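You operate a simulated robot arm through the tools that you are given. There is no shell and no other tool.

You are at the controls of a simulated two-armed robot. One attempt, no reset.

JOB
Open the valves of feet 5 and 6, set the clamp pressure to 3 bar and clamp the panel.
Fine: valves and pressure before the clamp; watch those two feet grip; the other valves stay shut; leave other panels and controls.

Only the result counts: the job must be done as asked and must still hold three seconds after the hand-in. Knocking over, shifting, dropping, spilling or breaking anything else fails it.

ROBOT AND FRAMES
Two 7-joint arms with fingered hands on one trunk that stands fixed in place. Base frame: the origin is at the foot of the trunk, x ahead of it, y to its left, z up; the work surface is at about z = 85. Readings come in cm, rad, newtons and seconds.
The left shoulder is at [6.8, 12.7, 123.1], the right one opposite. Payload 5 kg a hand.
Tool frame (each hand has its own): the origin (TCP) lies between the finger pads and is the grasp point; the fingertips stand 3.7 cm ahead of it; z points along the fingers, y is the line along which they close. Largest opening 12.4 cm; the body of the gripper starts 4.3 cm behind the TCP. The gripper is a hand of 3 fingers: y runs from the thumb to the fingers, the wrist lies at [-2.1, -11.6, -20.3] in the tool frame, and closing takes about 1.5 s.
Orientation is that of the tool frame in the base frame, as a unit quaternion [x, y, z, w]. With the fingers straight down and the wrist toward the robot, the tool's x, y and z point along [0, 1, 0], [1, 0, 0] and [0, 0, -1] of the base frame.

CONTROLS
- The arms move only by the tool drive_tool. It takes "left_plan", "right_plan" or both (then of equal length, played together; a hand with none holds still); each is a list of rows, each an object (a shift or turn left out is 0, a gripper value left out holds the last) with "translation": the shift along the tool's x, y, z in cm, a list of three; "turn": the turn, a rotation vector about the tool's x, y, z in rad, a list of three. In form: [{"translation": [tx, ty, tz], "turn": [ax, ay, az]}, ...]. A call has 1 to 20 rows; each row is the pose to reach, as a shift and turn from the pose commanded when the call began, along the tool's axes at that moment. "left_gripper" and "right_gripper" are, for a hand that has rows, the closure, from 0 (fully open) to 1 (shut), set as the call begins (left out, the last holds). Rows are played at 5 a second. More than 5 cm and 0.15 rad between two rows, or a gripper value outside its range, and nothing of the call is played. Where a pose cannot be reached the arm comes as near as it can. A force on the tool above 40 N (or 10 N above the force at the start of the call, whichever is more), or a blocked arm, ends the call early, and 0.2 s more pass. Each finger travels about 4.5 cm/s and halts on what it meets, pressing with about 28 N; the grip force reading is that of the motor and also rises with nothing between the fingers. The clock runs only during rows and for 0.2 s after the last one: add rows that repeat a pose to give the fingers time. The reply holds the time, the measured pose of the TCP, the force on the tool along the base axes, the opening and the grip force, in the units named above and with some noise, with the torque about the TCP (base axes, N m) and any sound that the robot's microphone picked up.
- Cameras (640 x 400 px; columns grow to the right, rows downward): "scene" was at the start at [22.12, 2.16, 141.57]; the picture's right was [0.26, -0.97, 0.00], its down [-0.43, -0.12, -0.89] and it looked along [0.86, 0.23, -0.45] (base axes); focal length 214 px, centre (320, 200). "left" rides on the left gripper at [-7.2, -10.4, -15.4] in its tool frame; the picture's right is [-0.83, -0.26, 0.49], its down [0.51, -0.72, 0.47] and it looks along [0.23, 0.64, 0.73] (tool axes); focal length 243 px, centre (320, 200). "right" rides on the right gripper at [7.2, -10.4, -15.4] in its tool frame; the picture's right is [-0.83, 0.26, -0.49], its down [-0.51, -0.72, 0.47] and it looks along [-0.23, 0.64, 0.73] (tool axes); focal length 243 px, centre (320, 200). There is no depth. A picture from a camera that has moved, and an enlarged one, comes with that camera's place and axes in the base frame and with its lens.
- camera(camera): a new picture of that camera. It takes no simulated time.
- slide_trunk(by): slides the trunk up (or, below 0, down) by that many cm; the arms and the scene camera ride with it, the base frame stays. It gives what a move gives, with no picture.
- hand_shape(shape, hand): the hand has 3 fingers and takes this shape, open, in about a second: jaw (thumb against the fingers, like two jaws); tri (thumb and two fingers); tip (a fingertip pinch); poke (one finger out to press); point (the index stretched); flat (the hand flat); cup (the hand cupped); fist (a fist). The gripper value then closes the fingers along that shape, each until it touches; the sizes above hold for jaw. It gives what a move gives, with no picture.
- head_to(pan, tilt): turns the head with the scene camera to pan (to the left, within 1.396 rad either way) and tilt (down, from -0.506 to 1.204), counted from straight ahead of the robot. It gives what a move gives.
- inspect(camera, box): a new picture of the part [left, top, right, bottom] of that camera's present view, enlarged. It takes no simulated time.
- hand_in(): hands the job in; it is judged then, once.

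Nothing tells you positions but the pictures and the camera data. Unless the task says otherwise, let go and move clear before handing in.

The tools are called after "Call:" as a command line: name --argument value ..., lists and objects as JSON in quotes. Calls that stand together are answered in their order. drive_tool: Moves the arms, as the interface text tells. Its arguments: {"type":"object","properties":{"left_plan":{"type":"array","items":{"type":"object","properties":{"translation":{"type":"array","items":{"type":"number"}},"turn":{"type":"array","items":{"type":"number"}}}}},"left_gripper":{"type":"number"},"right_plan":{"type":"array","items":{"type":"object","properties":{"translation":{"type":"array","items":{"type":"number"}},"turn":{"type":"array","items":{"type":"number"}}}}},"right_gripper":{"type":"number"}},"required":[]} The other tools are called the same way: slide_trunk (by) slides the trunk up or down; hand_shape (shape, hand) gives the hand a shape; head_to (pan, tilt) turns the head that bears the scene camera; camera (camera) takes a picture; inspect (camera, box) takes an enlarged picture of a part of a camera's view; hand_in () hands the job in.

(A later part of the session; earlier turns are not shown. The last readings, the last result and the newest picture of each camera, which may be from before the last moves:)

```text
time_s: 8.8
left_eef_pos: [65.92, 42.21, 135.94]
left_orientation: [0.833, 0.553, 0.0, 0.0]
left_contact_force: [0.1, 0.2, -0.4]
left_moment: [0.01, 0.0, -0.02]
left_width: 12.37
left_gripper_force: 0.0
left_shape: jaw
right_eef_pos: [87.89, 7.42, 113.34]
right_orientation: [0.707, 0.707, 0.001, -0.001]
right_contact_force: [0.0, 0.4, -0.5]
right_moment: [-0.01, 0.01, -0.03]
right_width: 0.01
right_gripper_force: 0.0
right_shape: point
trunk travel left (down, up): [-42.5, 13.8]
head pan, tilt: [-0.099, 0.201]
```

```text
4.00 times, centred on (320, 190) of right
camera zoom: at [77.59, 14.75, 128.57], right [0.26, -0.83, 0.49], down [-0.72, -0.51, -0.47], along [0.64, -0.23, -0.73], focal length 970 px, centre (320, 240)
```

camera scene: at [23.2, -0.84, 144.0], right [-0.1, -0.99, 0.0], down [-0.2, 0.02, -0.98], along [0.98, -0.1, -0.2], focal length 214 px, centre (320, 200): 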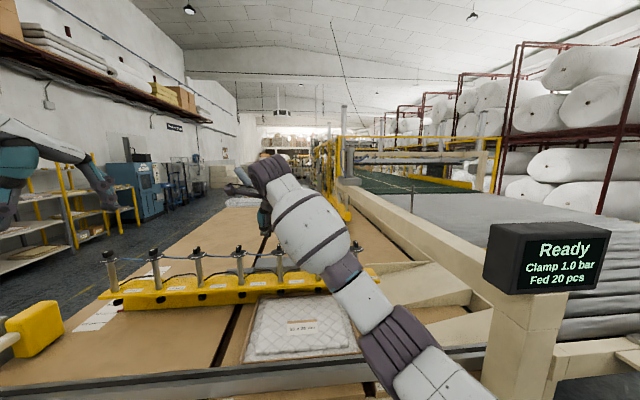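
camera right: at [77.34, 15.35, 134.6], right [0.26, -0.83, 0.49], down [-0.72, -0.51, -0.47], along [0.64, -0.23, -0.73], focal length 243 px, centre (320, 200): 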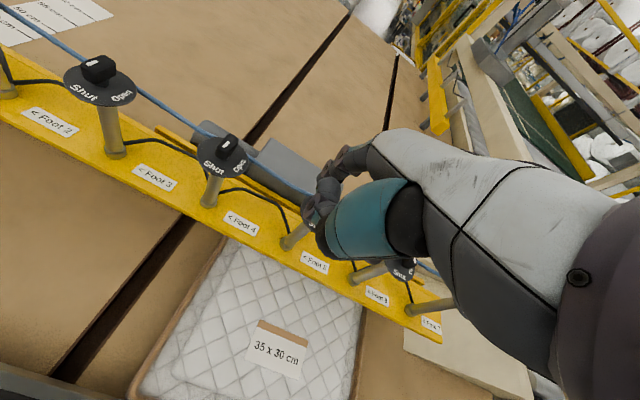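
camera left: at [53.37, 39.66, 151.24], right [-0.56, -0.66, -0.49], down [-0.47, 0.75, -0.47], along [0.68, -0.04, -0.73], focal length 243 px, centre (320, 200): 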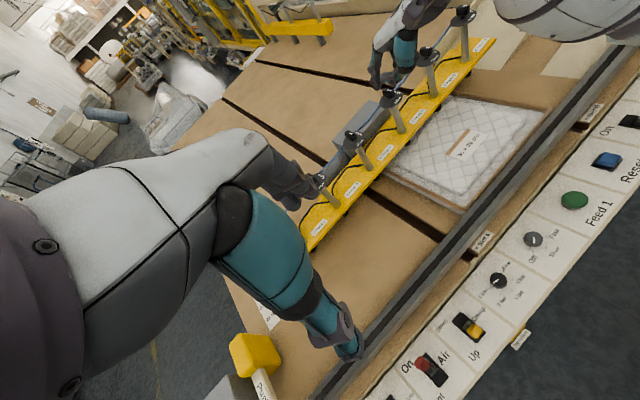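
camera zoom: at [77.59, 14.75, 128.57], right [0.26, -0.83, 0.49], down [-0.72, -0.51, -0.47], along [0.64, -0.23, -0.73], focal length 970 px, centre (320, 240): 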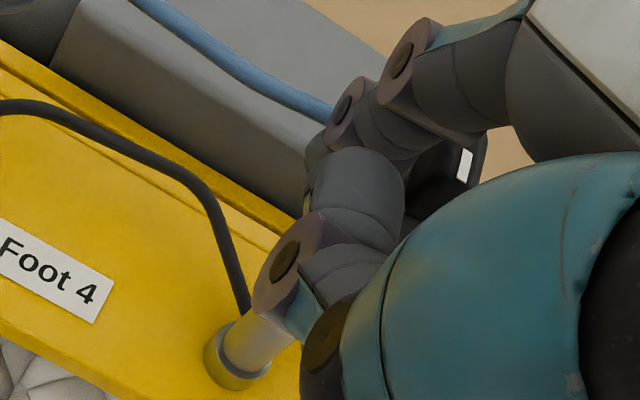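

The fingertip is beside valve 5's handle with no contact force. I'll push it along the first half of the arc (toward Open, anticlockwise) and check.

Call:
drive_tool --right_plan '[{"translation": [-0.5, 0.05, 0]}, {"translation": [-1.05, 0.1, 0]}, {"translation": [-1.46, -0.26, 0]}, {"translation": [-1.88, -0.52, 0]}, {"translation": [-2.35, -0.66, 0]}, {"translation": [-2.35, -0.66, 0]}]'

Call:
inspect --camera "left" --box '[350, 50, 450, 140]'

Call:
inspect --camera "right" --box '[270, 140, 370, 240]'

```text
time_s: 10.2
left_eef_pos: [65.91, 42.26, 135.94]
left_orientation: [0.833, 0.553, 0.0, 0.0]
left_contact_force: [-0.3, -0.4, 0.6]
left_moment: [0.02, 0.04, -0.01]
left_width: 12.38
left_gripper_force: 0.1
left_shape: jaw
right_eef_pos: [87.13, 5.21, 113.29]
right_orientation: [0.708, 0.707, 0.0, 0.0]
right_contact_force: [-0.8, 1.4, -0.9]
right_moment: [0.0, 0.04, 0.1]
right_width: 0.0
right_gripper_force: 0.1
right_shape: point
trunk travel left (down, up): [-42.5, 13.8]
head pan, tilt: [-0.099, 0.201]
```

```text
4.44 times, centred on (400, 95) of left
camera zoom: at [53.44, 39.49, 151.24], right [-0.56, -0.66, -0.49], down [-0.47, 0.75, -0.47], along [0.68, -0.04, -0.73], focal length 1078 px, centre (-36, 667)
```

zoom: 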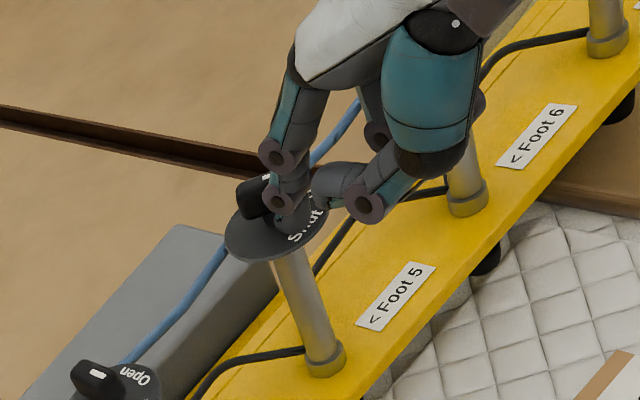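

```text
4.00 times, centred on (320, 190) of right
camera zoom: at [76.79, 12.38, 128.59], right [0.26, -0.83, 0.49], down [-0.72, -0.51, -0.47], along [0.64, -0.23, -0.73], focal length 970 px, centre (320, 240)
```

zoom: 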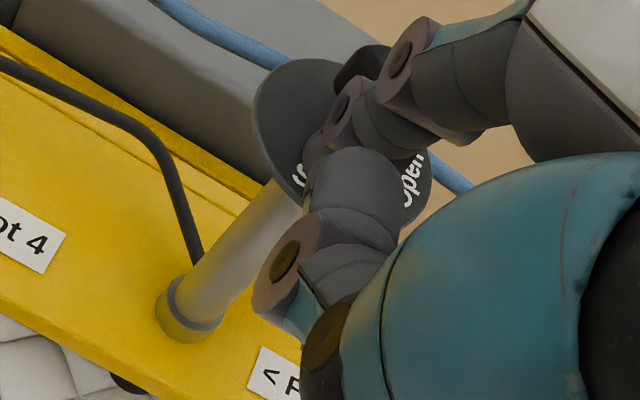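

The handle is moving with light force (about 1.5 N). I'll continue along the second half of the arc toward Open.

Call:
drive_tool --right_plan '[{"translation": [-0.49, 0.0, 0]}, {"translation": [-0.97, 0.1, 0]}, {"translation": [-1.4, 0.35, 0]}, {"translation": [-1.5, 0.55, 0]}, {"translation": [-1.5, 0.55, 0]}]'

Call:
inspect --camera "left" --box '[350, 50, 450, 140]'

Call:
inspect --camera "right" --box '[270, 140, 370, 240]'

```text
time_s: 11.4
left_eef_pos: [65.85, 42.15, 135.91]
left_orientation: [0.833, 0.553, 0.0, 0.0]
left_contact_force: [-0.1, -0.2, 0.0]
left_moment: [0.01, 0.01, -0.01]
left_width: 12.37
left_gripper_force: 0.1
left_shape: jaw
right_eef_pos: [87.58, 3.58, 113.41]
right_orientation: [0.707, 0.707, 0.0, -0.001]
right_contact_force: [-1.3, 0.5, 0.6]
right_moment: [0.0, 0.03, 0.09]
right_width: 11.89
right_gripper_force: 0.1
right_shape: point
trunk travel left (down, up): [-42.5, 13.8]
head pan, tilt: [-0.099, 0.201]
```

```text
4.44 times, centred on (400, 95) of left
camera zoom: at [53.42, 39.47, 151.25], right [-0.56, -0.66, -0.49], down [-0.47, 0.75, -0.47], along [0.68, -0.04, -0.73], focal length 1078 px, centre (-36, 667)
```

zoom: 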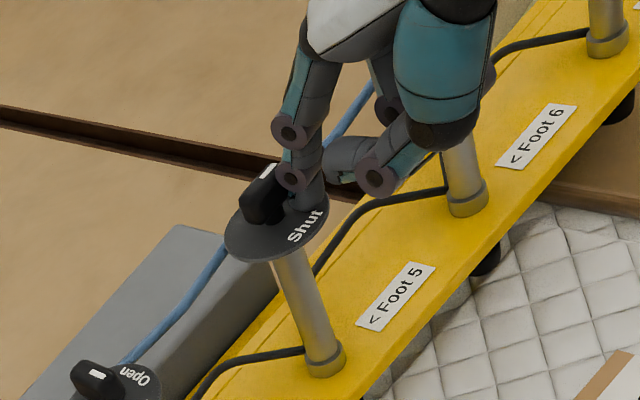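

```text
4.00 times, centred on (320, 190) of right
camera zoom: at [77.32, 10.83, 128.68], right [0.26, -0.83, 0.49], down [-0.72, -0.51, -0.47], along [0.64, -0.23, -0.73], focal length 970 px, centre (320, 240)
```

zoom: 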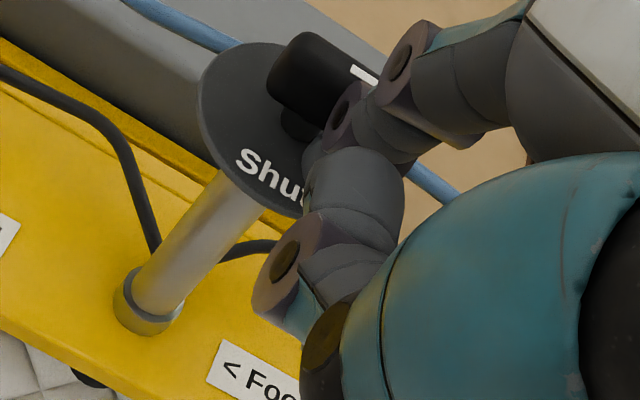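

Valve 5's handle now points nearly at Open. I'll press it gently a little further to the end of its travel, then lift away and look.

Call:
drive_tool --right_plan '[{"translation": [-0.1, 0.2, 0]}, {"translation": [-0.15, 0.4, 0]}, {"translation": [-0.15, 0.4, 0]}]'

Call:
inspect --camera "right" --box '[270, 140, 370, 240]'

Call:
inspect --camera "left" --box '[370, 70, 430, 120]'

```text
time_s: 12.2
left_eef_pos: [65.82, 42.17, 136.01]
left_orientation: [0.834, 0.552, 0.0, 0.001]
left_contact_force: [-0.7, -0.3, -0.1]
left_moment: [-0.04, -0.01, 0.01]
left_width: 12.36
left_gripper_force: 0.1
left_shape: jaw
right_eef_pos: [88.03, 3.4, 113.46]
right_orientation: [0.708, 0.706, 0.0, 0.001]
right_contact_force: [-4.9, 1.3, 1.5]
right_moment: [0.03, 0.01, 0.11]
right_width: 11.93
right_gripper_force: 0.0
right_shape: point
trunk travel left (down, up): [-42.5, 13.8]
head pan, tilt: [-0.099, 0.201]
```

```text
4.00 times, centred on (320, 190) of right
camera zoom: at [77.58, 10.69, 128.75], right [0.26, -0.83, 0.49], down [-0.72, -0.51, -0.47], along [0.64, -0.23, -0.73], focal length 970 px, centre (320, 240)
```

zoom: 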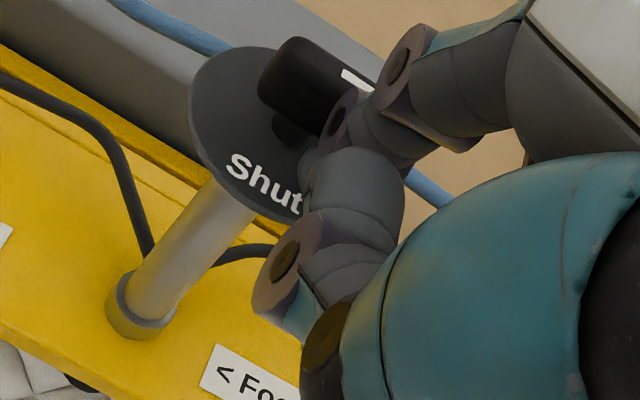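

```text
8.00 times, centred on (400, 95) of left
camera zoom: at [53.36, 39.48, 151.27], right [-0.56, -0.66, -0.49], down [-0.47, 0.75, -0.47], along [0.68, -0.04, -0.73], focal length 1941 px, centre (-320, 1040)
```

zoom: 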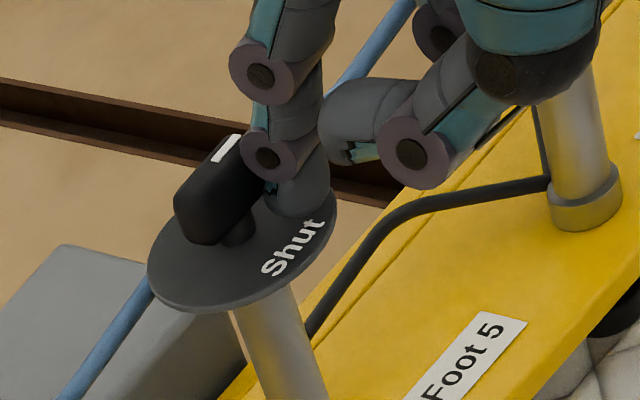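

Reaction rose to about 5 N against the stop, so valve 5 is at the end of its travel. I'll back off toward the robot, lift, and check it.

Call:
drive_tool --right_plan '[{"translation": [0, -0.8, 0]}, {"translation": [0, -1.6, 0]}, {"translation": [0, -1.6, -2.5]}, {"translation": [0, -1.6, -5.0]}, {"translation": [-3, -1.6, -7.0]}, {"translation": [-6.5, -1.6, -7.0]}]'

Call:
inspect --camera "right" --box '[200, 120, 360, 280]'

Call:
inspect --camera "left" --box '[350, 30, 470, 140]'

```text
time_s: 13.6
left_eef_pos: [65.91, 42.02, 135.99]
left_orientation: [0.833, 0.553, 0.001, 0.0]
left_contact_force: [0.7, -0.1, 0.5]
left_moment: [0.0, 0.03, -0.05]
left_width: 12.35
left_gripper_force: 0.0
left_shape: jaw
right_eef_pos: [86.33, -3.1, 120.41]
right_orientation: [0.707, 0.707, 0.001, 0.0]
right_contact_force: [-0.4, -0.5, -0.2]
right_moment: [0.03, -0.01, -0.01]
right_width: 11.91
right_gripper_force: 0.1
right_shape: point
trunk travel left (down, up): [-42.5, 13.8]
head pan, tilt: [-0.099, 0.201]
```

```text
2.50 times, centred on (280, 200) of right
camera zoom: at [75.91, 4.15, 135.7], right [0.26, -0.83, 0.49], down [-0.72, -0.51, -0.47], along [0.64, -0.23, -0.73], focal length 606 px, centre (420, 200)
```

zoom: 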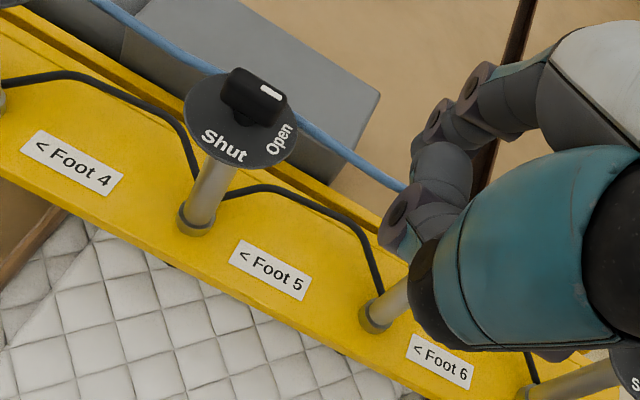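

```text
3.64 times, centred on (410, 85) of left
camera zoom: at [53.46, 39.32, 151.27], right [-0.56, -0.66, -0.49], down [-0.47, 0.75, -0.47], along [0.68, -0.04, -0.73], focal length 882 px, centre (-7, 618)
```

zoom: 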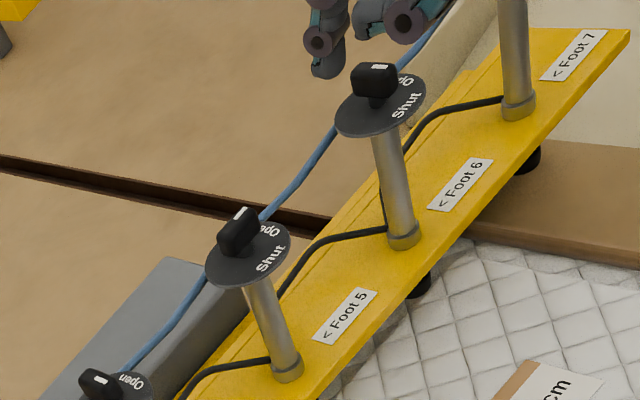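

Valve 5 is on Open. Valve 6's dial is about 14.4 cm to the right and 0.2 cm further out, so I'll repeat the same approach there and check before pushing.

Call:
drive_tool --right_plan '[{"translation": [-2.0, 1.0, 0]}, {"translation": [-3.9, 1.8, 0]}, {"translation": [-3.9, 1.8, 2.5]}, {"translation": [-3.9, 1.8, 5.0]}, {"translation": [-3.9, 1.8, 7.0]}, {"translation": [-3.9, 1.8, 7.0]}]'

Call:
inspect --camera "left" --box '[370, 10, 470, 100]'

Call:
inspect --camera "right" --box '[270, 140, 370, 240]'

```text
time_s: 15.0
left_eef_pos: [66.0, 42.06, 135.92]
left_orientation: [0.833, 0.553, 0.0, 0.0]
left_contact_force: [0.1, 0.6, -0.2]
left_moment: [0.0, -0.02, 0.02]
left_width: 12.35
left_gripper_force: 0.1
left_shape: jaw
right_eef_pos: [88.51, -6.85, 113.46]
right_orientation: [0.708, 0.706, 0.0, 0.0]
right_contact_force: [-0.4, 0.1, 0.3]
right_moment: [-0.03, -0.01, -0.05]
right_width: 11.91
right_gripper_force: 0.0
right_shape: point
trunk travel left (down, up): [-42.5, 13.8]
head pan, tilt: [-0.099, 0.201]
```

```text
4.44 times, centred on (420, 55) of left
camera zoom: at [53.44, 39.49, 151.24], right [-0.56, -0.66, -0.49], down [-0.47, 0.75, -0.47], along [0.68, -0.04, -0.73], focal length 1078 px, centre (-124, 844)
```

zoom: 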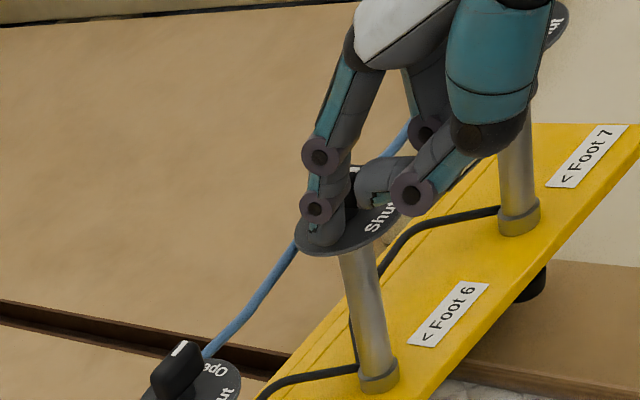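

```text
4.00 times, centred on (320, 190) of right
camera zoom: at [78.06, 0.39, 128.82], right [0.26, -0.83, 0.49], down [-0.72, -0.51, -0.47], along [0.64, -0.23, -0.73], focal length 970 px, centre (320, 240)
```

zoom: 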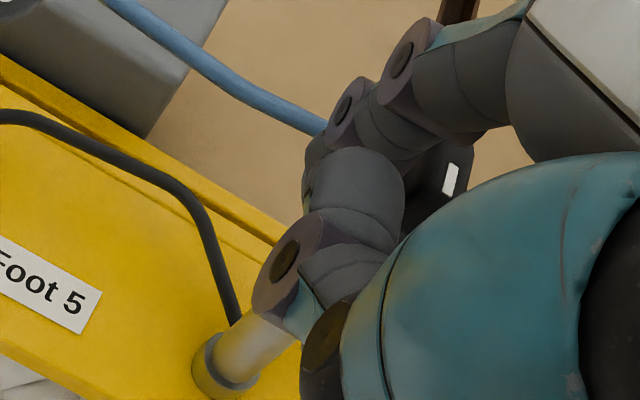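

The fingertip is beside valve 6's handle, about 0.3 cm further out than for valve 5, so I shift the arc by that much. I'll push the first half now.

Call:
drive_tool --right_plan '[{"translation": [-0.5, -0.25, 0]}, {"translation": [-1.05, -0.25, 0]}, {"translation": [-1.46, -0.6, 0]}, {"translation": [-1.88, -0.86, 0]}, {"translation": [-2.35, -1.0, 0]}, {"translation": [-2.84, -1.0, 0]}, {"translation": [-2.84, -1.0, 0]}]'

Call:
inspect --camera "left" --box '[370, 10, 470, 100]'

Call:
inspect --camera "right" --box '[270, 140, 370, 240]'

```text
time_s: 16.6
left_eef_pos: [65.81, 42.16, 135.89]
left_orientation: [0.833, 0.553, 0.0, 0.0]
left_contact_force: [0.5, 0.3, 0.4]
left_moment: [0.01, -0.04, 0.01]
left_width: 12.37
left_gripper_force: 0.0
left_shape: jaw
right_eef_pos: [87.3, -9.64, 113.37]
right_orientation: [0.708, 0.706, 0.0, 0.0]
right_contact_force: [-0.3, 0.4, 0.6]
right_moment: [0.02, 0.01, 0.05]
right_width: 11.9
right_gripper_force: 0.1
right_shape: point
trunk travel left (down, up): [-42.5, 13.8]
head pan, tilt: [-0.099, 0.201]
```

```text
4.44 times, centred on (420, 55) of left
camera zoom: at [53.44, 39.49, 151.24], right [-0.56, -0.66, -0.49], down [-0.47, 0.75, -0.47], along [0.68, -0.04, -0.73], focal length 1078 px, centre (-124, 844)
```

zoom: 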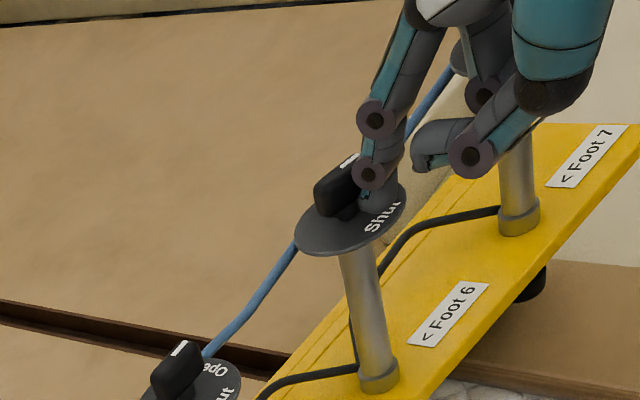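

```text
4.00 times, centred on (320, 190) of right
camera zoom: at [76.96, -2.47, 128.67], right [0.26, -0.83, 0.49], down [-0.72, -0.51, -0.47], along [0.64, -0.23, -0.73], focal length 970 px, centre (320, 240)
```

zoom: 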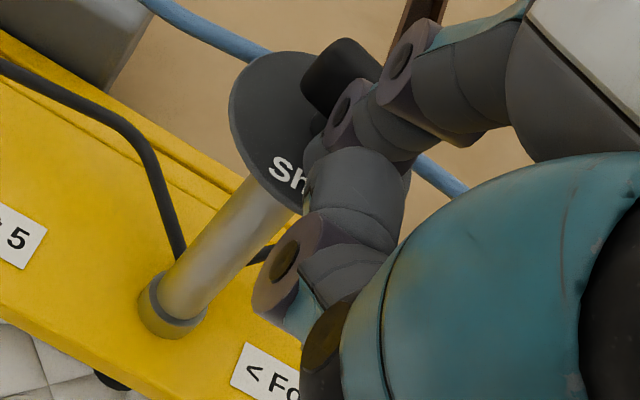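

Valve 6's handle is well over halfway. I'll finish the arc and press lightly onto the stop.

Call:
drive_tool --right_plan '[{"translation": [-0.48, 0.1, 0]}, {"translation": [-0.95, 0.3, 0]}, {"translation": [-1.2, 0.5, 0]}, {"translation": [-1.3, 0.7, 0]}, {"translation": [-1.35, 0.9, 0]}, {"translation": [-1.35, 0.9, 0]}]'

Call:
inspect --camera "left" --box '[370, 10, 470, 100]'

Call:
inspect --camera "right" --box '[270, 140, 370, 240]'

```text
time_s: 18.0
left_eef_pos: [65.88, 42.22, 135.97]
left_orientation: [0.833, 0.553, 0.0, 0.0]
left_contact_force: [0.0, -0.1, 0.1]
left_moment: [0.04, 0.02, 0.01]
left_width: 12.37
left_gripper_force: 0.0
left_shape: jaw
right_eef_pos: [88.11, -11.04, 113.44]
right_orientation: [0.708, 0.706, 0.0, 0.0]
right_contact_force: [-5.8, 1.2, 0.5]
right_moment: [0.02, 0.07, 0.2]
right_width: 11.91
right_gripper_force: 0.1
right_shape: point
trunk travel left (down, up): [-42.5, 13.8]
head pan, tilt: [-0.099, 0.201]
```

```text
4.44 times, centred on (420, 55) of left
camera zoom: at [53.34, 39.49, 151.28], right [-0.56, -0.66, -0.49], down [-0.47, 0.75, -0.47], along [0.68, -0.04, -0.73], focal length 1078 px, centre (-124, 844)
```

zoom: 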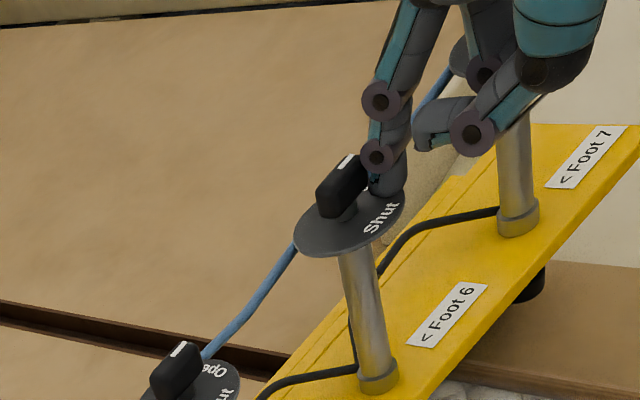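

```text
4.00 times, centred on (320, 190) of right
camera zoom: at [77.74, -3.86, 128.77], right [0.26, -0.83, 0.49], down [-0.72, -0.51, -0.47], along [0.64, -0.23, -0.73], focal length 970 px, centre (320, 240)
```

zoom: 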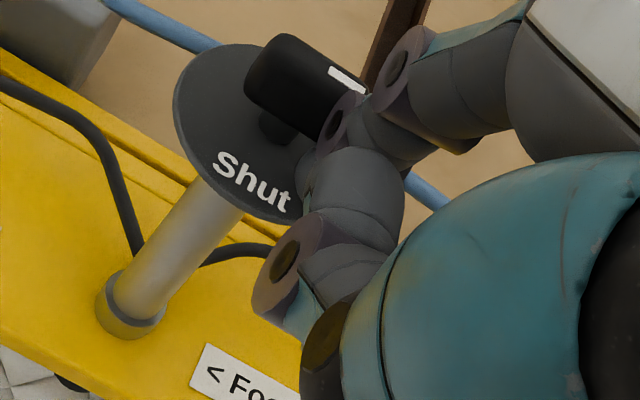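

Valve 6 is against its stop as well. I'll back off, lift clear and park the right hand higher and nearer the robot, with its camera still on the bar.

Call:
drive_tool --right_plan '[{"translation": [0, -0.8, 0]}, {"translation": [0, -1.6, 0]}, {"translation": [0, -1.6, -2.5]}, {"translation": [0, -1.6, -5.5]}, {"translation": [0, -3.5, -9.0]}, {"translation": [0, -6.5, -12.0]}, {"translation": [0, -9.5, -14.5]}]'

Call:
camera --camera "right"

Call:
inspect --camera "left" --box '[340, 10, 480, 140]'

Call:
camera --camera "scene"

```text
time_s: 19.6
left_eef_pos: [65.72, 42.32, 136.12]
left_orientation: [0.834, 0.552, 0.0, 0.001]
left_contact_force: [-0.3, 0.0, 0.2]
left_moment: [0.03, -0.04, 0.02]
left_width: 12.4
left_gripper_force: 0.2
left_shape: jaw
right_eef_pos: [78.3, -11.25, 128.14]
right_orientation: [0.708, 0.706, -0.001, 0.0]
right_contact_force: [-0.5, 0.0, -0.7]
right_moment: [0.03, -0.01, 0.03]
right_width: 11.91
right_gripper_force: 0.0
right_shape: point
trunk travel left (down, up): [-42.5, 13.8]
head pan, tilt: [-0.099, 0.201]
```

```text
taken
camera right: at [67.89, -4.02, 143.41], right [0.26, -0.83, 0.49], down [-0.72, -0.51, -0.47], along [0.64, -0.23, -0.73], focal length 243 px, centre (320, 200)
```

right: 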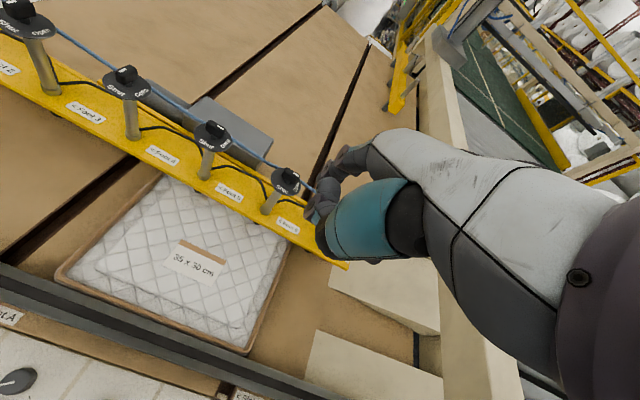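

```text
3.08 times, centred on (410, 75) of left
camera zoom: at [53.17, 39.54, 151.38], right [-0.56, -0.66, -0.49], down [-0.47, 0.75, -0.47], along [0.68, -0.04, -0.73], focal length 746 px, centre (43, 585)
```

zoom: 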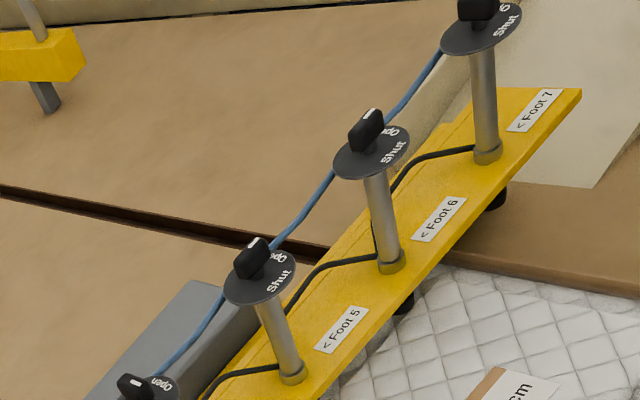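

```text
taken
camera scene: at [23.05, -0.95, 144.05], right [-0.1, -0.99, 0.0], down [-0.2, 0.02, -0.98], along [0.98, -0.1, -0.2], focal length 214 px, centre (320, 200)
```

scene: 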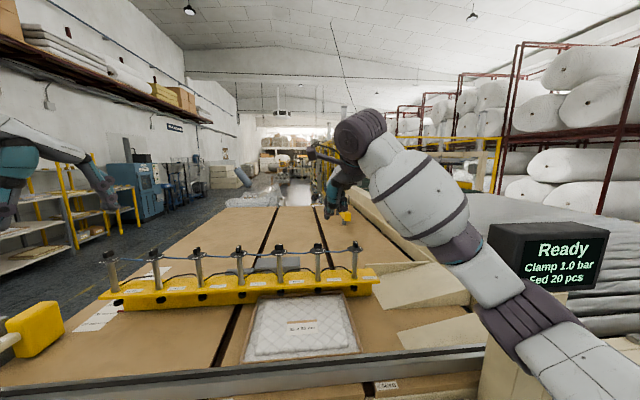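

Both valves point to Open and the right hand is clear. Next, the left hand comes down over the console for a close look at the pressure knob and clamp lever.

Call:
drive_tool --left_plan '[{"translation": [-1.4, -0.5, 4.0], "turn": [0, 0, -0.044]}, {"translation": [-2.8, -0.9, 8.0], "turn": [0, 0, -0.089]}, {"translation": [-4.3, -1.4, 12.0], "turn": [0, 0, -0.133]}, {"translation": [-5.7, -1.8, 16.0], "turn": [0, 0, -0.178]}, {"translation": [-7.1, -2.3, 20.0], "turn": [0, 0, -0.222]}, {"translation": [-8.5, -2.8, 24.0], "turn": [0, 0, -0.267]}, {"translation": [-10.0, -3.2, 28.0], "turn": [0, 0, -0.311]}, {"translation": [-11.4, -3.7, 32.0], "turn": [0, 0, -0.356]}, {"translation": [-12.8, -4.15, 35.0], "turn": [0, 0, -0.4]}]'

Call:
camera --camera "left"

Call:
head_to --pan 0.35 --tilt 0.7

Call:
camera --camera "scene"

```text
time_s: 21.6
left_eef_pos: [57.29, 32.06, 101.08]
left_orientation: [0.706, 0.708, 0.0, 0.001]
left_contact_force: [-0.6, 0.7, 0.0]
left_moment: [0.01, -0.02, 0.02]
left_width: 12.38
left_gripper_force: 0.0
left_shape: jaw
right_eef_pos: [78.45, -11.18, 128.05]
right_orientation: [0.708, 0.706, 0.0, 0.001]
right_contact_force: [-0.9, -0.1, 0.2]
right_moment: [0.01, 0.03, 0.04]
right_width: 11.9
right_gripper_force: 0.0
right_shape: point
trunk travel left (down, up): [-42.5, 13.8]
head pan, tilt: [-0.099, 0.201]
```

```text
taken
camera left: at [46.77, 24.74, 116.25], right [-0.26, -0.83, -0.49], down [-0.72, 0.51, -0.47], along [0.64, 0.23, -0.73], focal length 243 px, centre (320, 200)
```

left: 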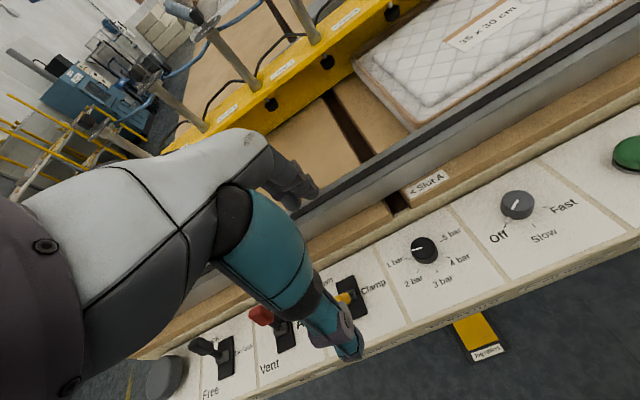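

```text
time_s: 22.6
left_eef_pos: [57.27, 32.0, 100.95]
left_orientation: [0.707, 0.707, 0.001, 0.0]
left_contact_force: [-0.2, -0.5, -0.9]
left_moment: [-0.01, -0.01, 0.02]
left_width: 12.39
left_gripper_force: 0.0
left_shape: jaw
right_eef_pos: [78.28, -11.31, 128.13]
right_orientation: [0.708, 0.706, 0.0, 0.001]
right_contact_force: [0.1, 0.1, 1.1]
right_moment: [0.04, 0.01, -0.04]
right_width: 11.86
right_gripper_force: 0.1
right_shape: point
trunk travel left (down, up): [-42.5, 13.8]
head pan, tilt: [0.351, 0.7]
```

```text
taken
camera scene: at [21.79, 2.84, 139.48], right [0.34, -0.94, 0.0], down [-0.6, -0.22, -0.77], along [0.72, 0.26, -0.64], focal length 214 px, centre (320, 200)
```

scene: 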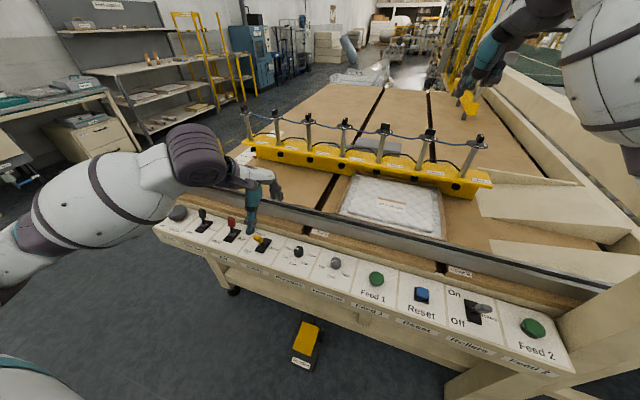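

I now have close views of the console. I'll enlarge the pressure knob and clamp lever in both cameras to get their positions and the dial's angles.

Call:
inspect --camera "left" --box '[370, 200, 490, 320]'

Call:
inspect --camera "scene" --box '[235, 210, 345, 290]'

Call:
inspect --camera "scene" --box '[280, 230, 320, 265]'

Call:
inspect --camera "scene" --box '[235, 220, 285, 260]'

```text
3.33 times, centred on (430, 260) of left
camera zoom: at [46.79, 24.75, 116.28], right [-0.26, -0.83, -0.49], down [-0.72, 0.51, -0.47], along [0.64, 0.23, -0.73], focal length 809 px, centre (-47, 0)
```

zoom: 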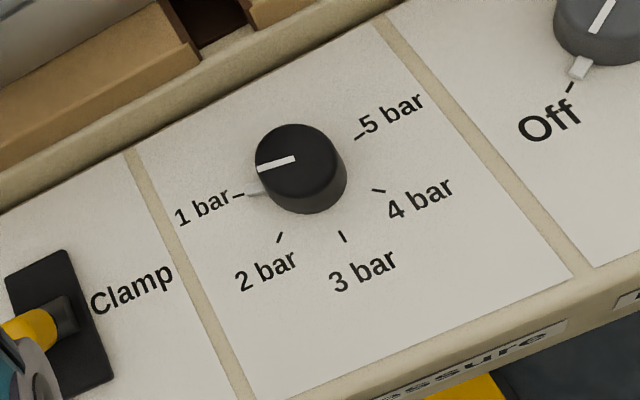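

```text
5.00 times, centred on (290, 250) of scene
camera zoom: at [21.79, 2.84, 139.48], right [0.34, -0.94, 0.0], down [-0.6, -0.22, -0.77], along [0.72, 0.26, -0.64], focal length 1072 px, centre (470, -50)
```

zoom: 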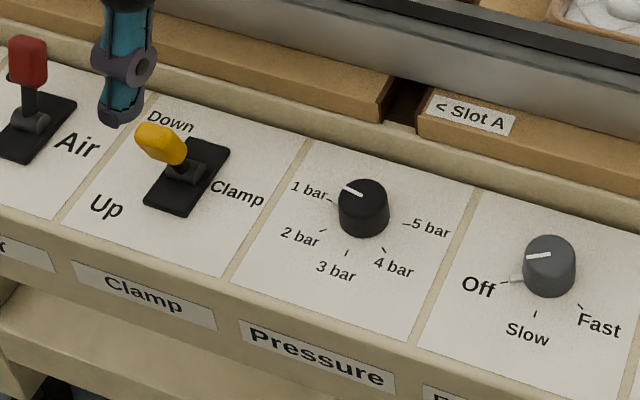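

```text
11.43 times, centred on (300, 248) of scene
camera zoom: at [21.79, 2.84, 139.48], right [0.34, -0.94, 0.0], down [-0.6, -0.22, -0.77], along [0.72, 0.26, -0.64], focal length 2451 px, centre (549, -343)
```

zoom: 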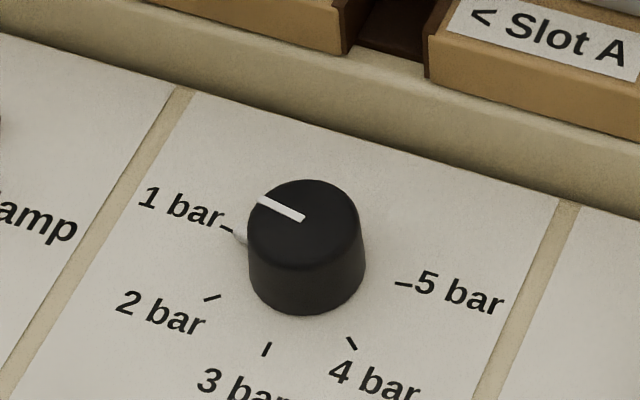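

```text
10.00 times, centred on (260, 240) of scene
camera zoom: at [21.79, 2.84, 139.48], right [0.34, -0.94, 0.0], down [-0.6, -0.22, -0.77], along [0.72, 0.26, -0.64], focal length 2145 px, centre (920, -200)
```

zoom: 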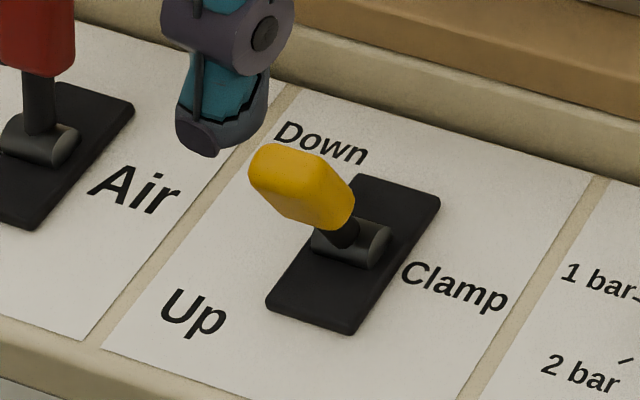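

The knob top is at about [59.2, 24.0, 83.0] on a nearly level panel at z ≈ 80.3, and 3 bar is about 105° anticlockwise from 1 bar. I need to know how close the board edge and rail behind it are, so I enlarge those.

Call:
inspect --camera "left" --box '[300, 100, 480, 260]'

Call:
inspect --camera "scene" --box '[270, 180, 370, 260]'

```text
2.50 times, centred on (390, 180) of left
camera zoom: at [46.79, 24.75, 116.28], right [-0.26, -0.83, -0.49], down [-0.72, 0.51, -0.47], along [0.64, 0.23, -0.73], focal length 606 px, centre (145, 250)
```

zoom: 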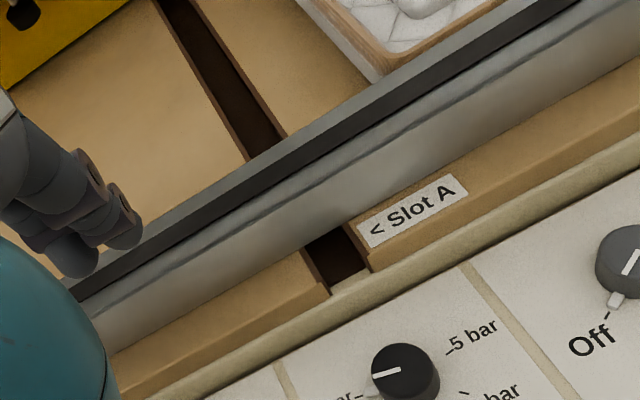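

```text
5.00 times, centred on (320, 220) of scene
camera zoom: at [21.79, 2.84, 139.48], right [0.34, -0.94, 0.0], down [-0.6, -0.22, -0.77], along [0.72, 0.26, -0.64], focal length 1072 px, centre (320, 100)
```

zoom: 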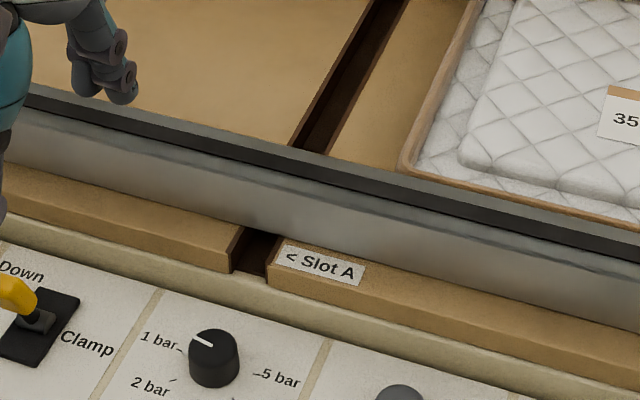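

The board edge is at x ≈ 66 (top z ≈ 85) and the rail face at x ≈ 68 up to z ≈ 91, so a part-closed hand fits over the knob. I'll turn the left hand 60° clockwise, part-close it, and hover 9 cm above the knob's base to check alignment.

Call:
drive_tool --left_plan '[{"translation": [-1.0, 0.24, 0.5], "turn": [0, 0, 0.131]}, {"translation": [-2.0, 0.48, 1.0], "turn": [0, 0, 0.262]}, {"translation": [-3.0, 0.71, 1.8], "turn": [0, 0, 0.393]}, {"translation": [-4.0, 0.95, 2.8], "turn": [0, 0, 0.524]}, {"translation": [-5.0, 1.19, 4.0], "turn": [0, 0, 0.654]}, {"translation": [-6.0, 1.43, 5.2], "turn": [0, 0, 0.785]}, {"translation": [-7.0, 1.66, 6.5], "turn": [0, 0, 0.916]}, {"translation": [-8.0, 1.9, 8.0], "turn": [0, 0, 1.047]}, {"translation": [-8.0, 1.9, 8.0], "turn": [0, 0, 1.047]}]' --left_gripper 0.42

Call:
camera --camera "left"

Call:
inspect --camera "scene" --box '[220, 160, 380, 290]'

```text
time_s: 24.6
left_eef_pos: [58.91, 23.68, 92.73]
left_orientation: [0.966, 0.258, 0.001, 0.0]
left_contact_force: [-0.7, 0.2, 0.9]
left_moment: [0.0, 0.03, 0.0]
left_width: 7.24
left_gripper_force: 0.2
left_shape: jaw
right_eef_pos: [78.29, -11.33, 128.0]
right_orientation: [0.707, 0.707, 0.001, 0.0]
right_contact_force: [1.1, -0.6, 0.0]
right_moment: [0.01, 0.01, -0.01]
right_width: 11.92
right_gripper_force: 0.0
right_shape: point
trunk travel left (down, up): [-42.5, 13.8]
head pan, tilt: [0.351, 0.7]
```

```text
taken
camera left: at [47.39, 29.11, 108.15], right [-0.85, -0.19, -0.49], down [0.08, 0.88, -0.47], along [0.52, -0.44, -0.73], focal length 243 px, centre (320, 200)
```

left: 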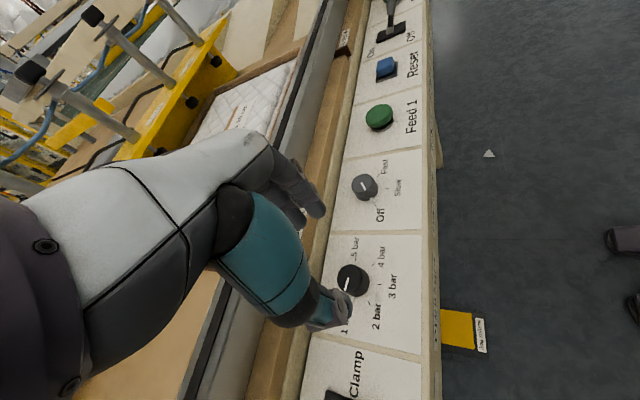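

```text
3.08 times, centred on (300, 225) of scene
camera zoom: at [21.78, 2.84, 139.47], right [0.34, -0.94, 0.0], down [-0.6, -0.22, -0.77], along [0.72, 0.26, -0.64], focal length 660 px, centre (382, 123)
```

zoom: 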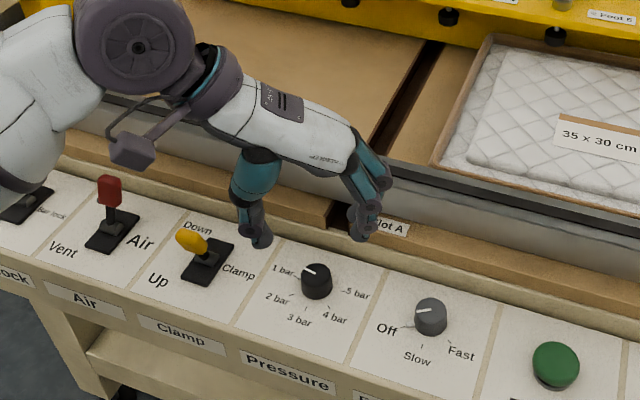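

The hand hovers with thumb and fingers on either side of the knob. I'll enlarge the left view to refine the knob's centre before descending.

Call:
inspect --camera "left" --box '[300, 220, 410, 340]'

Call:
inspect --camera "scene" --box '[265, 205, 325, 265]'

```text
3.33 times, centred on (355, 280) of left
camera zoom: at [47.39, 29.11, 108.15], right [-0.85, -0.19, -0.49], down [0.08, 0.88, -0.47], along [0.52, -0.44, -0.73], focal length 809 px, centre (203, -67)
```

zoom: 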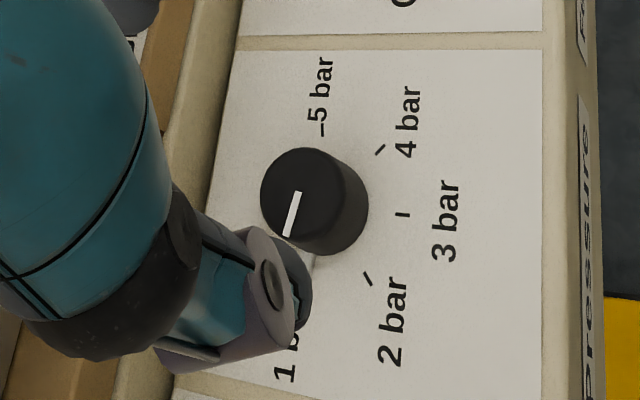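

```text
6.67 times, centred on (295, 235) of scene
camera zoom: at [21.78, 2.84, 139.47], right [0.34, -0.94, 0.0], down [-0.6, -0.22, -0.77], along [0.72, 0.26, -0.64], focal length 1430 px, centre (487, -33)
```

zoom: 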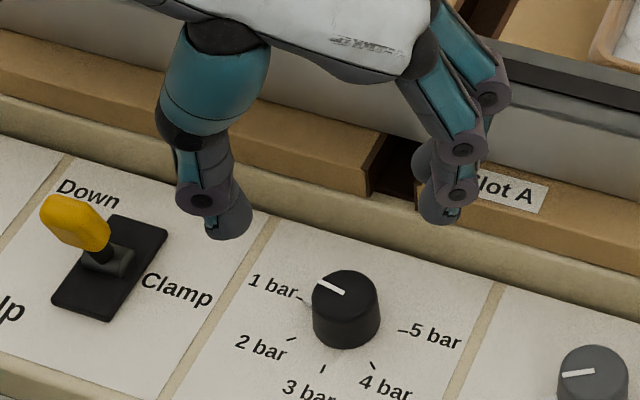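

The knob centre is about 0.35 cm further out and 0.5 cm further left than the TCP. I'll correct that and descend so the fingertips come down around the knob, just above the panel.

Call:
drive_tool --left_plan '[{"translation": [0.55, -0.26, 2.0]}, {"translation": [0.55, -0.26, 4.0]}, {"translation": [0.55, -0.26, 6.0]}, {"translation": [0.55, -0.26, 7.2]}, {"translation": [0.55, -0.26, 7.8]}, {"translation": [0.55, -0.26, 7.8]}]'

Call:
inspect --camera "left" --box '[270, 180, 410, 330]'

Call:
inspect --camera "scene" --box '[255, 200, 345, 280]'

```text
time_s: 26.0
left_eef_pos: [59.3, 24.46, 85.16]
left_orientation: [0.966, 0.259, 0.001, -0.001]
left_contact_force: [-0.3, -0.7, 0.2]
left_moment: [-0.03, 0.04, 0.0]
left_width: 7.22
left_gripper_force: 0.1
left_shape: jaw
right_eef_pos: [78.31, -11.28, 128.02]
right_orientation: [0.707, 0.707, 0.0, 0.001]
right_contact_force: [-0.1, 0.1, -0.5]
right_moment: [-0.03, 0.01, -0.01]
right_width: 11.9
right_gripper_force: 0.0
right_shape: point
trunk travel left (down, up): [-42.5, 13.8]
head pan, tilt: [0.351, 0.7]
```

```text
2.67 times, centred on (340, 255) of left
camera zoom: at [47.8, 29.77, 100.49], right [-0.85, -0.19, -0.49], down [0.08, 0.88, -0.47], along [0.52, -0.44, -0.73], focal length 647 px, centre (267, 53)
```

zoom: 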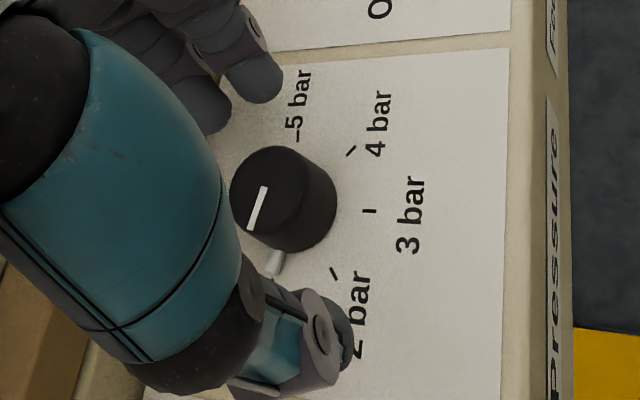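

```text
5.00 times, centred on (300, 240) of scene
camera zoom: at [21.78, 2.85, 139.47], right [0.34, -0.94, 0.0], down [-0.6, -0.22, -0.77], along [0.72, 0.26, -0.64], focal length 1072 px, centre (420, 0)
```

zoom: 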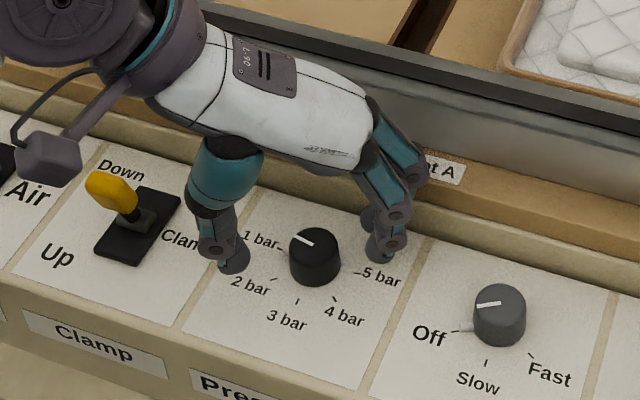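

The fingertips are around the knob with no contact. I'll go 0.4 cm lower and close the fingers on it.

Call:
drive_tool --left_plan '[{"translation": [0, 0, 0.4]}, {"translation": [0, 0, 0.4]}, {"translation": [0, 0, 0.4]}, {"translation": [0, 0, 0.4]}, {"translation": [0, 0, 0.4]}, {"translation": [0, 0, 0.4]}, {"translation": [0, 0, 0.4]}]' --left_gripper 0.9

Call:
inspect --camera "left" --box '[270, 180, 410, 330]'

Call:
inspect --camera "scene" --box '[255, 200, 345, 280]'

```text
time_s: 27.6
left_eef_pos: [59.3, 24.31, 84.8]
left_orientation: [0.966, 0.258, 0.001, 0.001]
left_contact_force: [2.1, -4.9, 1.0]
left_moment: [-0.22, -0.1, -0.03]
left_width: 2.09
left_gripper_force: 27.9
left_shape: jaw
right_eef_pos: [78.35, -11.32, 128.03]
right_orientation: [0.708, 0.706, 0.0, 0.001]
right_contact_force: [-0.4, 1.1, 0.5]
right_moment: [-0.02, 0.0, 0.0]
right_width: 11.91
right_gripper_force: 0.0
right_shape: point
trunk travel left (down, up): [-42.5, 13.8]
head pan, tilt: [0.351, 0.7]
```

```text
2.67 times, centred on (340, 255) of left
camera zoom: at [47.76, 29.76, 100.1], right [-0.85, -0.19, -0.49], down [0.08, 0.88, -0.47], along [0.52, -0.44, -0.73], focal length 647 px, centre (267, 53)
```

zoom: 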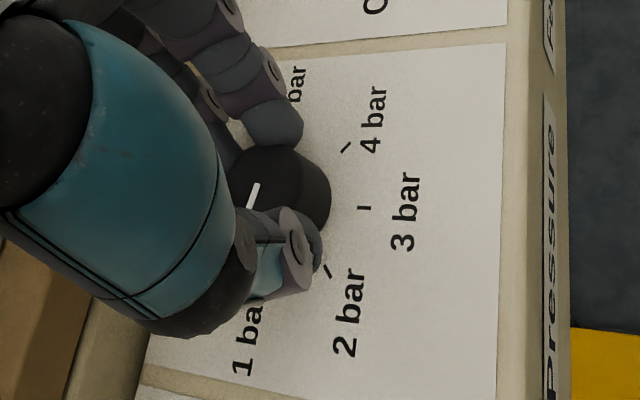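

```text
5.00 times, centred on (300, 240) of scene
camera zoom: at [21.78, 2.84, 139.47], right [0.34, -0.94, 0.0], down [-0.6, -0.22, -0.77], along [0.72, 0.26, -0.64], focal length 1072 px, centre (420, 0)
```

zoom: 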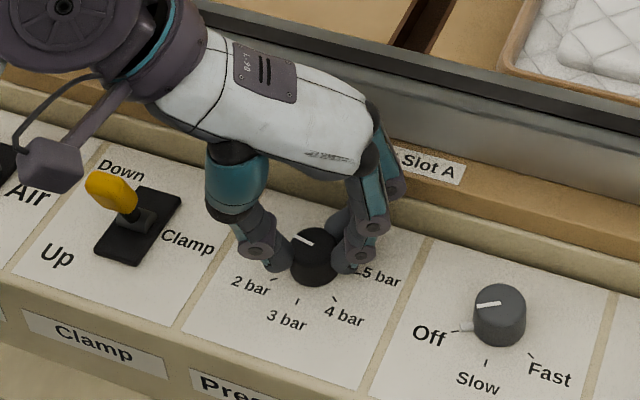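

The knob is gripped (28 N, tool force small). I'll rotate about 30° anticlockwise first and check that the knob follows.

Call:
drive_tool --left_plan '[{"turn": [0, 0, -0.12]}, {"turn": [0, 0, -0.24]}, {"turn": [0, 0, -0.36]}, {"turn": [0, 0, -0.48]}, {"turn": [0, 0, -0.52]}, {"turn": [0, 0, -0.52]}]'

Call:
inspect --camera "left" --box '[270, 180, 410, 330]'

Call:
inspect --camera "scene" --box '[255, 200, 345, 280]'

```text
time_s: 29.0
left_eef_pos: [59.38, 24.34, 84.78]
left_orientation: [0.867, 0.498, 0.001, 0.001]
left_contact_force: [1.2, -16.9, -0.5]
left_moment: [-0.51, -0.15, -0.06]
left_width: 2.03
left_gripper_force: 27.7
left_shape: jaw
right_eef_pos: [78.41, -11.41, 128.11]
right_orientation: [0.708, 0.707, 0.001, 0.0]
right_contact_force: [0.2, -0.5, -0.2]
right_moment: [-0.02, -0.04, 0.0]
right_width: 11.89
right_gripper_force: 0.1
right_shape: point
trunk travel left (down, up): [-42.5, 13.8]
head pan, tilt: [0.351, 0.7]
```

```text
2.67 times, centred on (340, 255) of left
camera zoom: at [46.56, 23.35, 100.12], right [-0.64, -0.59, -0.49], down [-0.37, 0.8, -0.47], along [0.67, -0.12, -0.73], focal length 647 px, centre (267, 53)
```

zoom: 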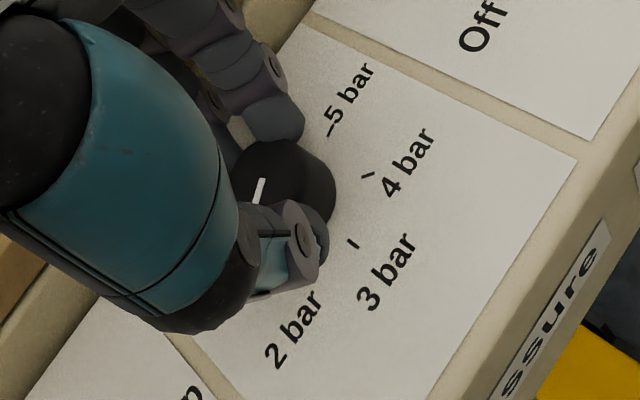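

```text
5.00 times, centred on (300, 240) of scene
camera zoom: at [21.77, 2.81, 139.48], right [0.34, -0.94, 0.0], down [-0.6, -0.22, -0.77], along [0.72, 0.26, -0.64], focal length 1072 px, centre (420, 0)
```

zoom: 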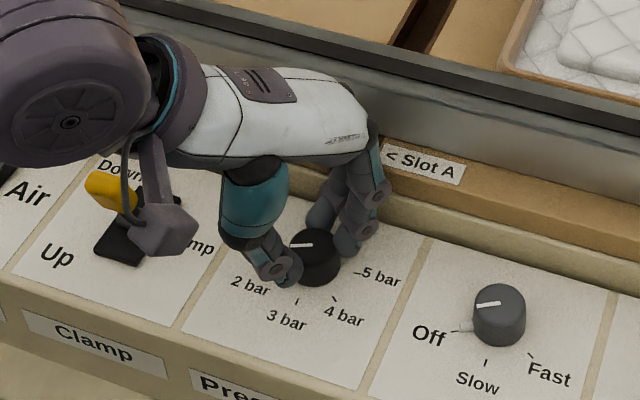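

The knob follows the hand. There is a side force of about 17 N, so I'll ease 0.25 cm to the right while turning on another 34°.

Call:
drive_tool --left_plan '[{"translation": [-0.22, 0.13, 0], "turn": [0, 0, -0.06]}, {"translation": [-0.22, 0.13, 0], "turn": [0, 0, -0.18]}, {"translation": [-0.22, 0.13, 0], "turn": [0, 0, -0.3]}, {"translation": [-0.22, 0.13, 0], "turn": [0, 0, -0.42]}, {"translation": [-0.22, 0.13, 0], "turn": [0, 0, -0.54]}, {"translation": [-0.22, 0.13, 0], "turn": [0, 0, -0.6]}, {"translation": [-0.22, 0.13, 0], "turn": [0, 0, -0.6]}]'

Call:
inspect --camera "left" --box '[270, 180, 410, 330]'

Call:
inspect --camera "scene" --box '[255, 200, 345, 280]'

```text
time_s: 30.6
left_eef_pos: [59.23, 24.16, 84.73]
left_orientation: [0.68, 0.733, 0.001, 0.001]
left_contact_force: [10.8, -8.3, 6.4]
left_moment: [-0.28, -0.46, -0.07]
left_width: 2.11
left_gripper_force: 27.4
left_shape: jaw
right_eef_pos: [78.23, -11.58, 128.11]
right_orientation: [0.708, 0.706, 0.001, 0.001]
right_contact_force: [0.0, -1.1, 0.2]
right_moment: [0.02, -0.01, -0.01]
right_width: 11.88
right_gripper_force: 0.1
right_shape: point
trunk travel left (down, up): [-42.5, 13.8]
head pan, tilt: [0.351, 0.7]
```

```text
2.67 times, centred on (340, 255) of left
camera zoom: at [49.3, 15.98, 100.07], right [-0.2, -0.85, -0.49], down [-0.76, 0.45, -0.47], along [0.62, 0.28, -0.73], focal length 647 px, centre (267, 53)
```

zoom: 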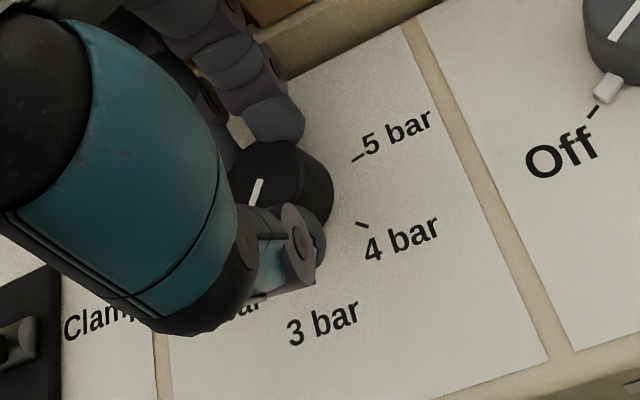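

```text
5.00 times, centred on (300, 240) of scene
camera zoom: at [21.76, 2.62, 139.48], right [0.34, -0.94, 0.0], down [-0.6, -0.22, -0.77], along [0.72, 0.26, -0.64], focal length 1072 px, centre (420, 0)
```

zoom: 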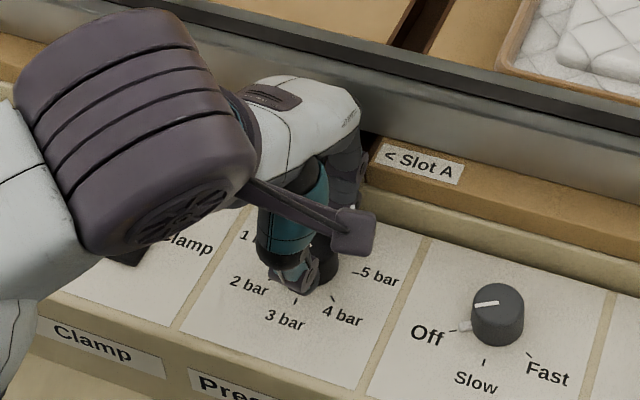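

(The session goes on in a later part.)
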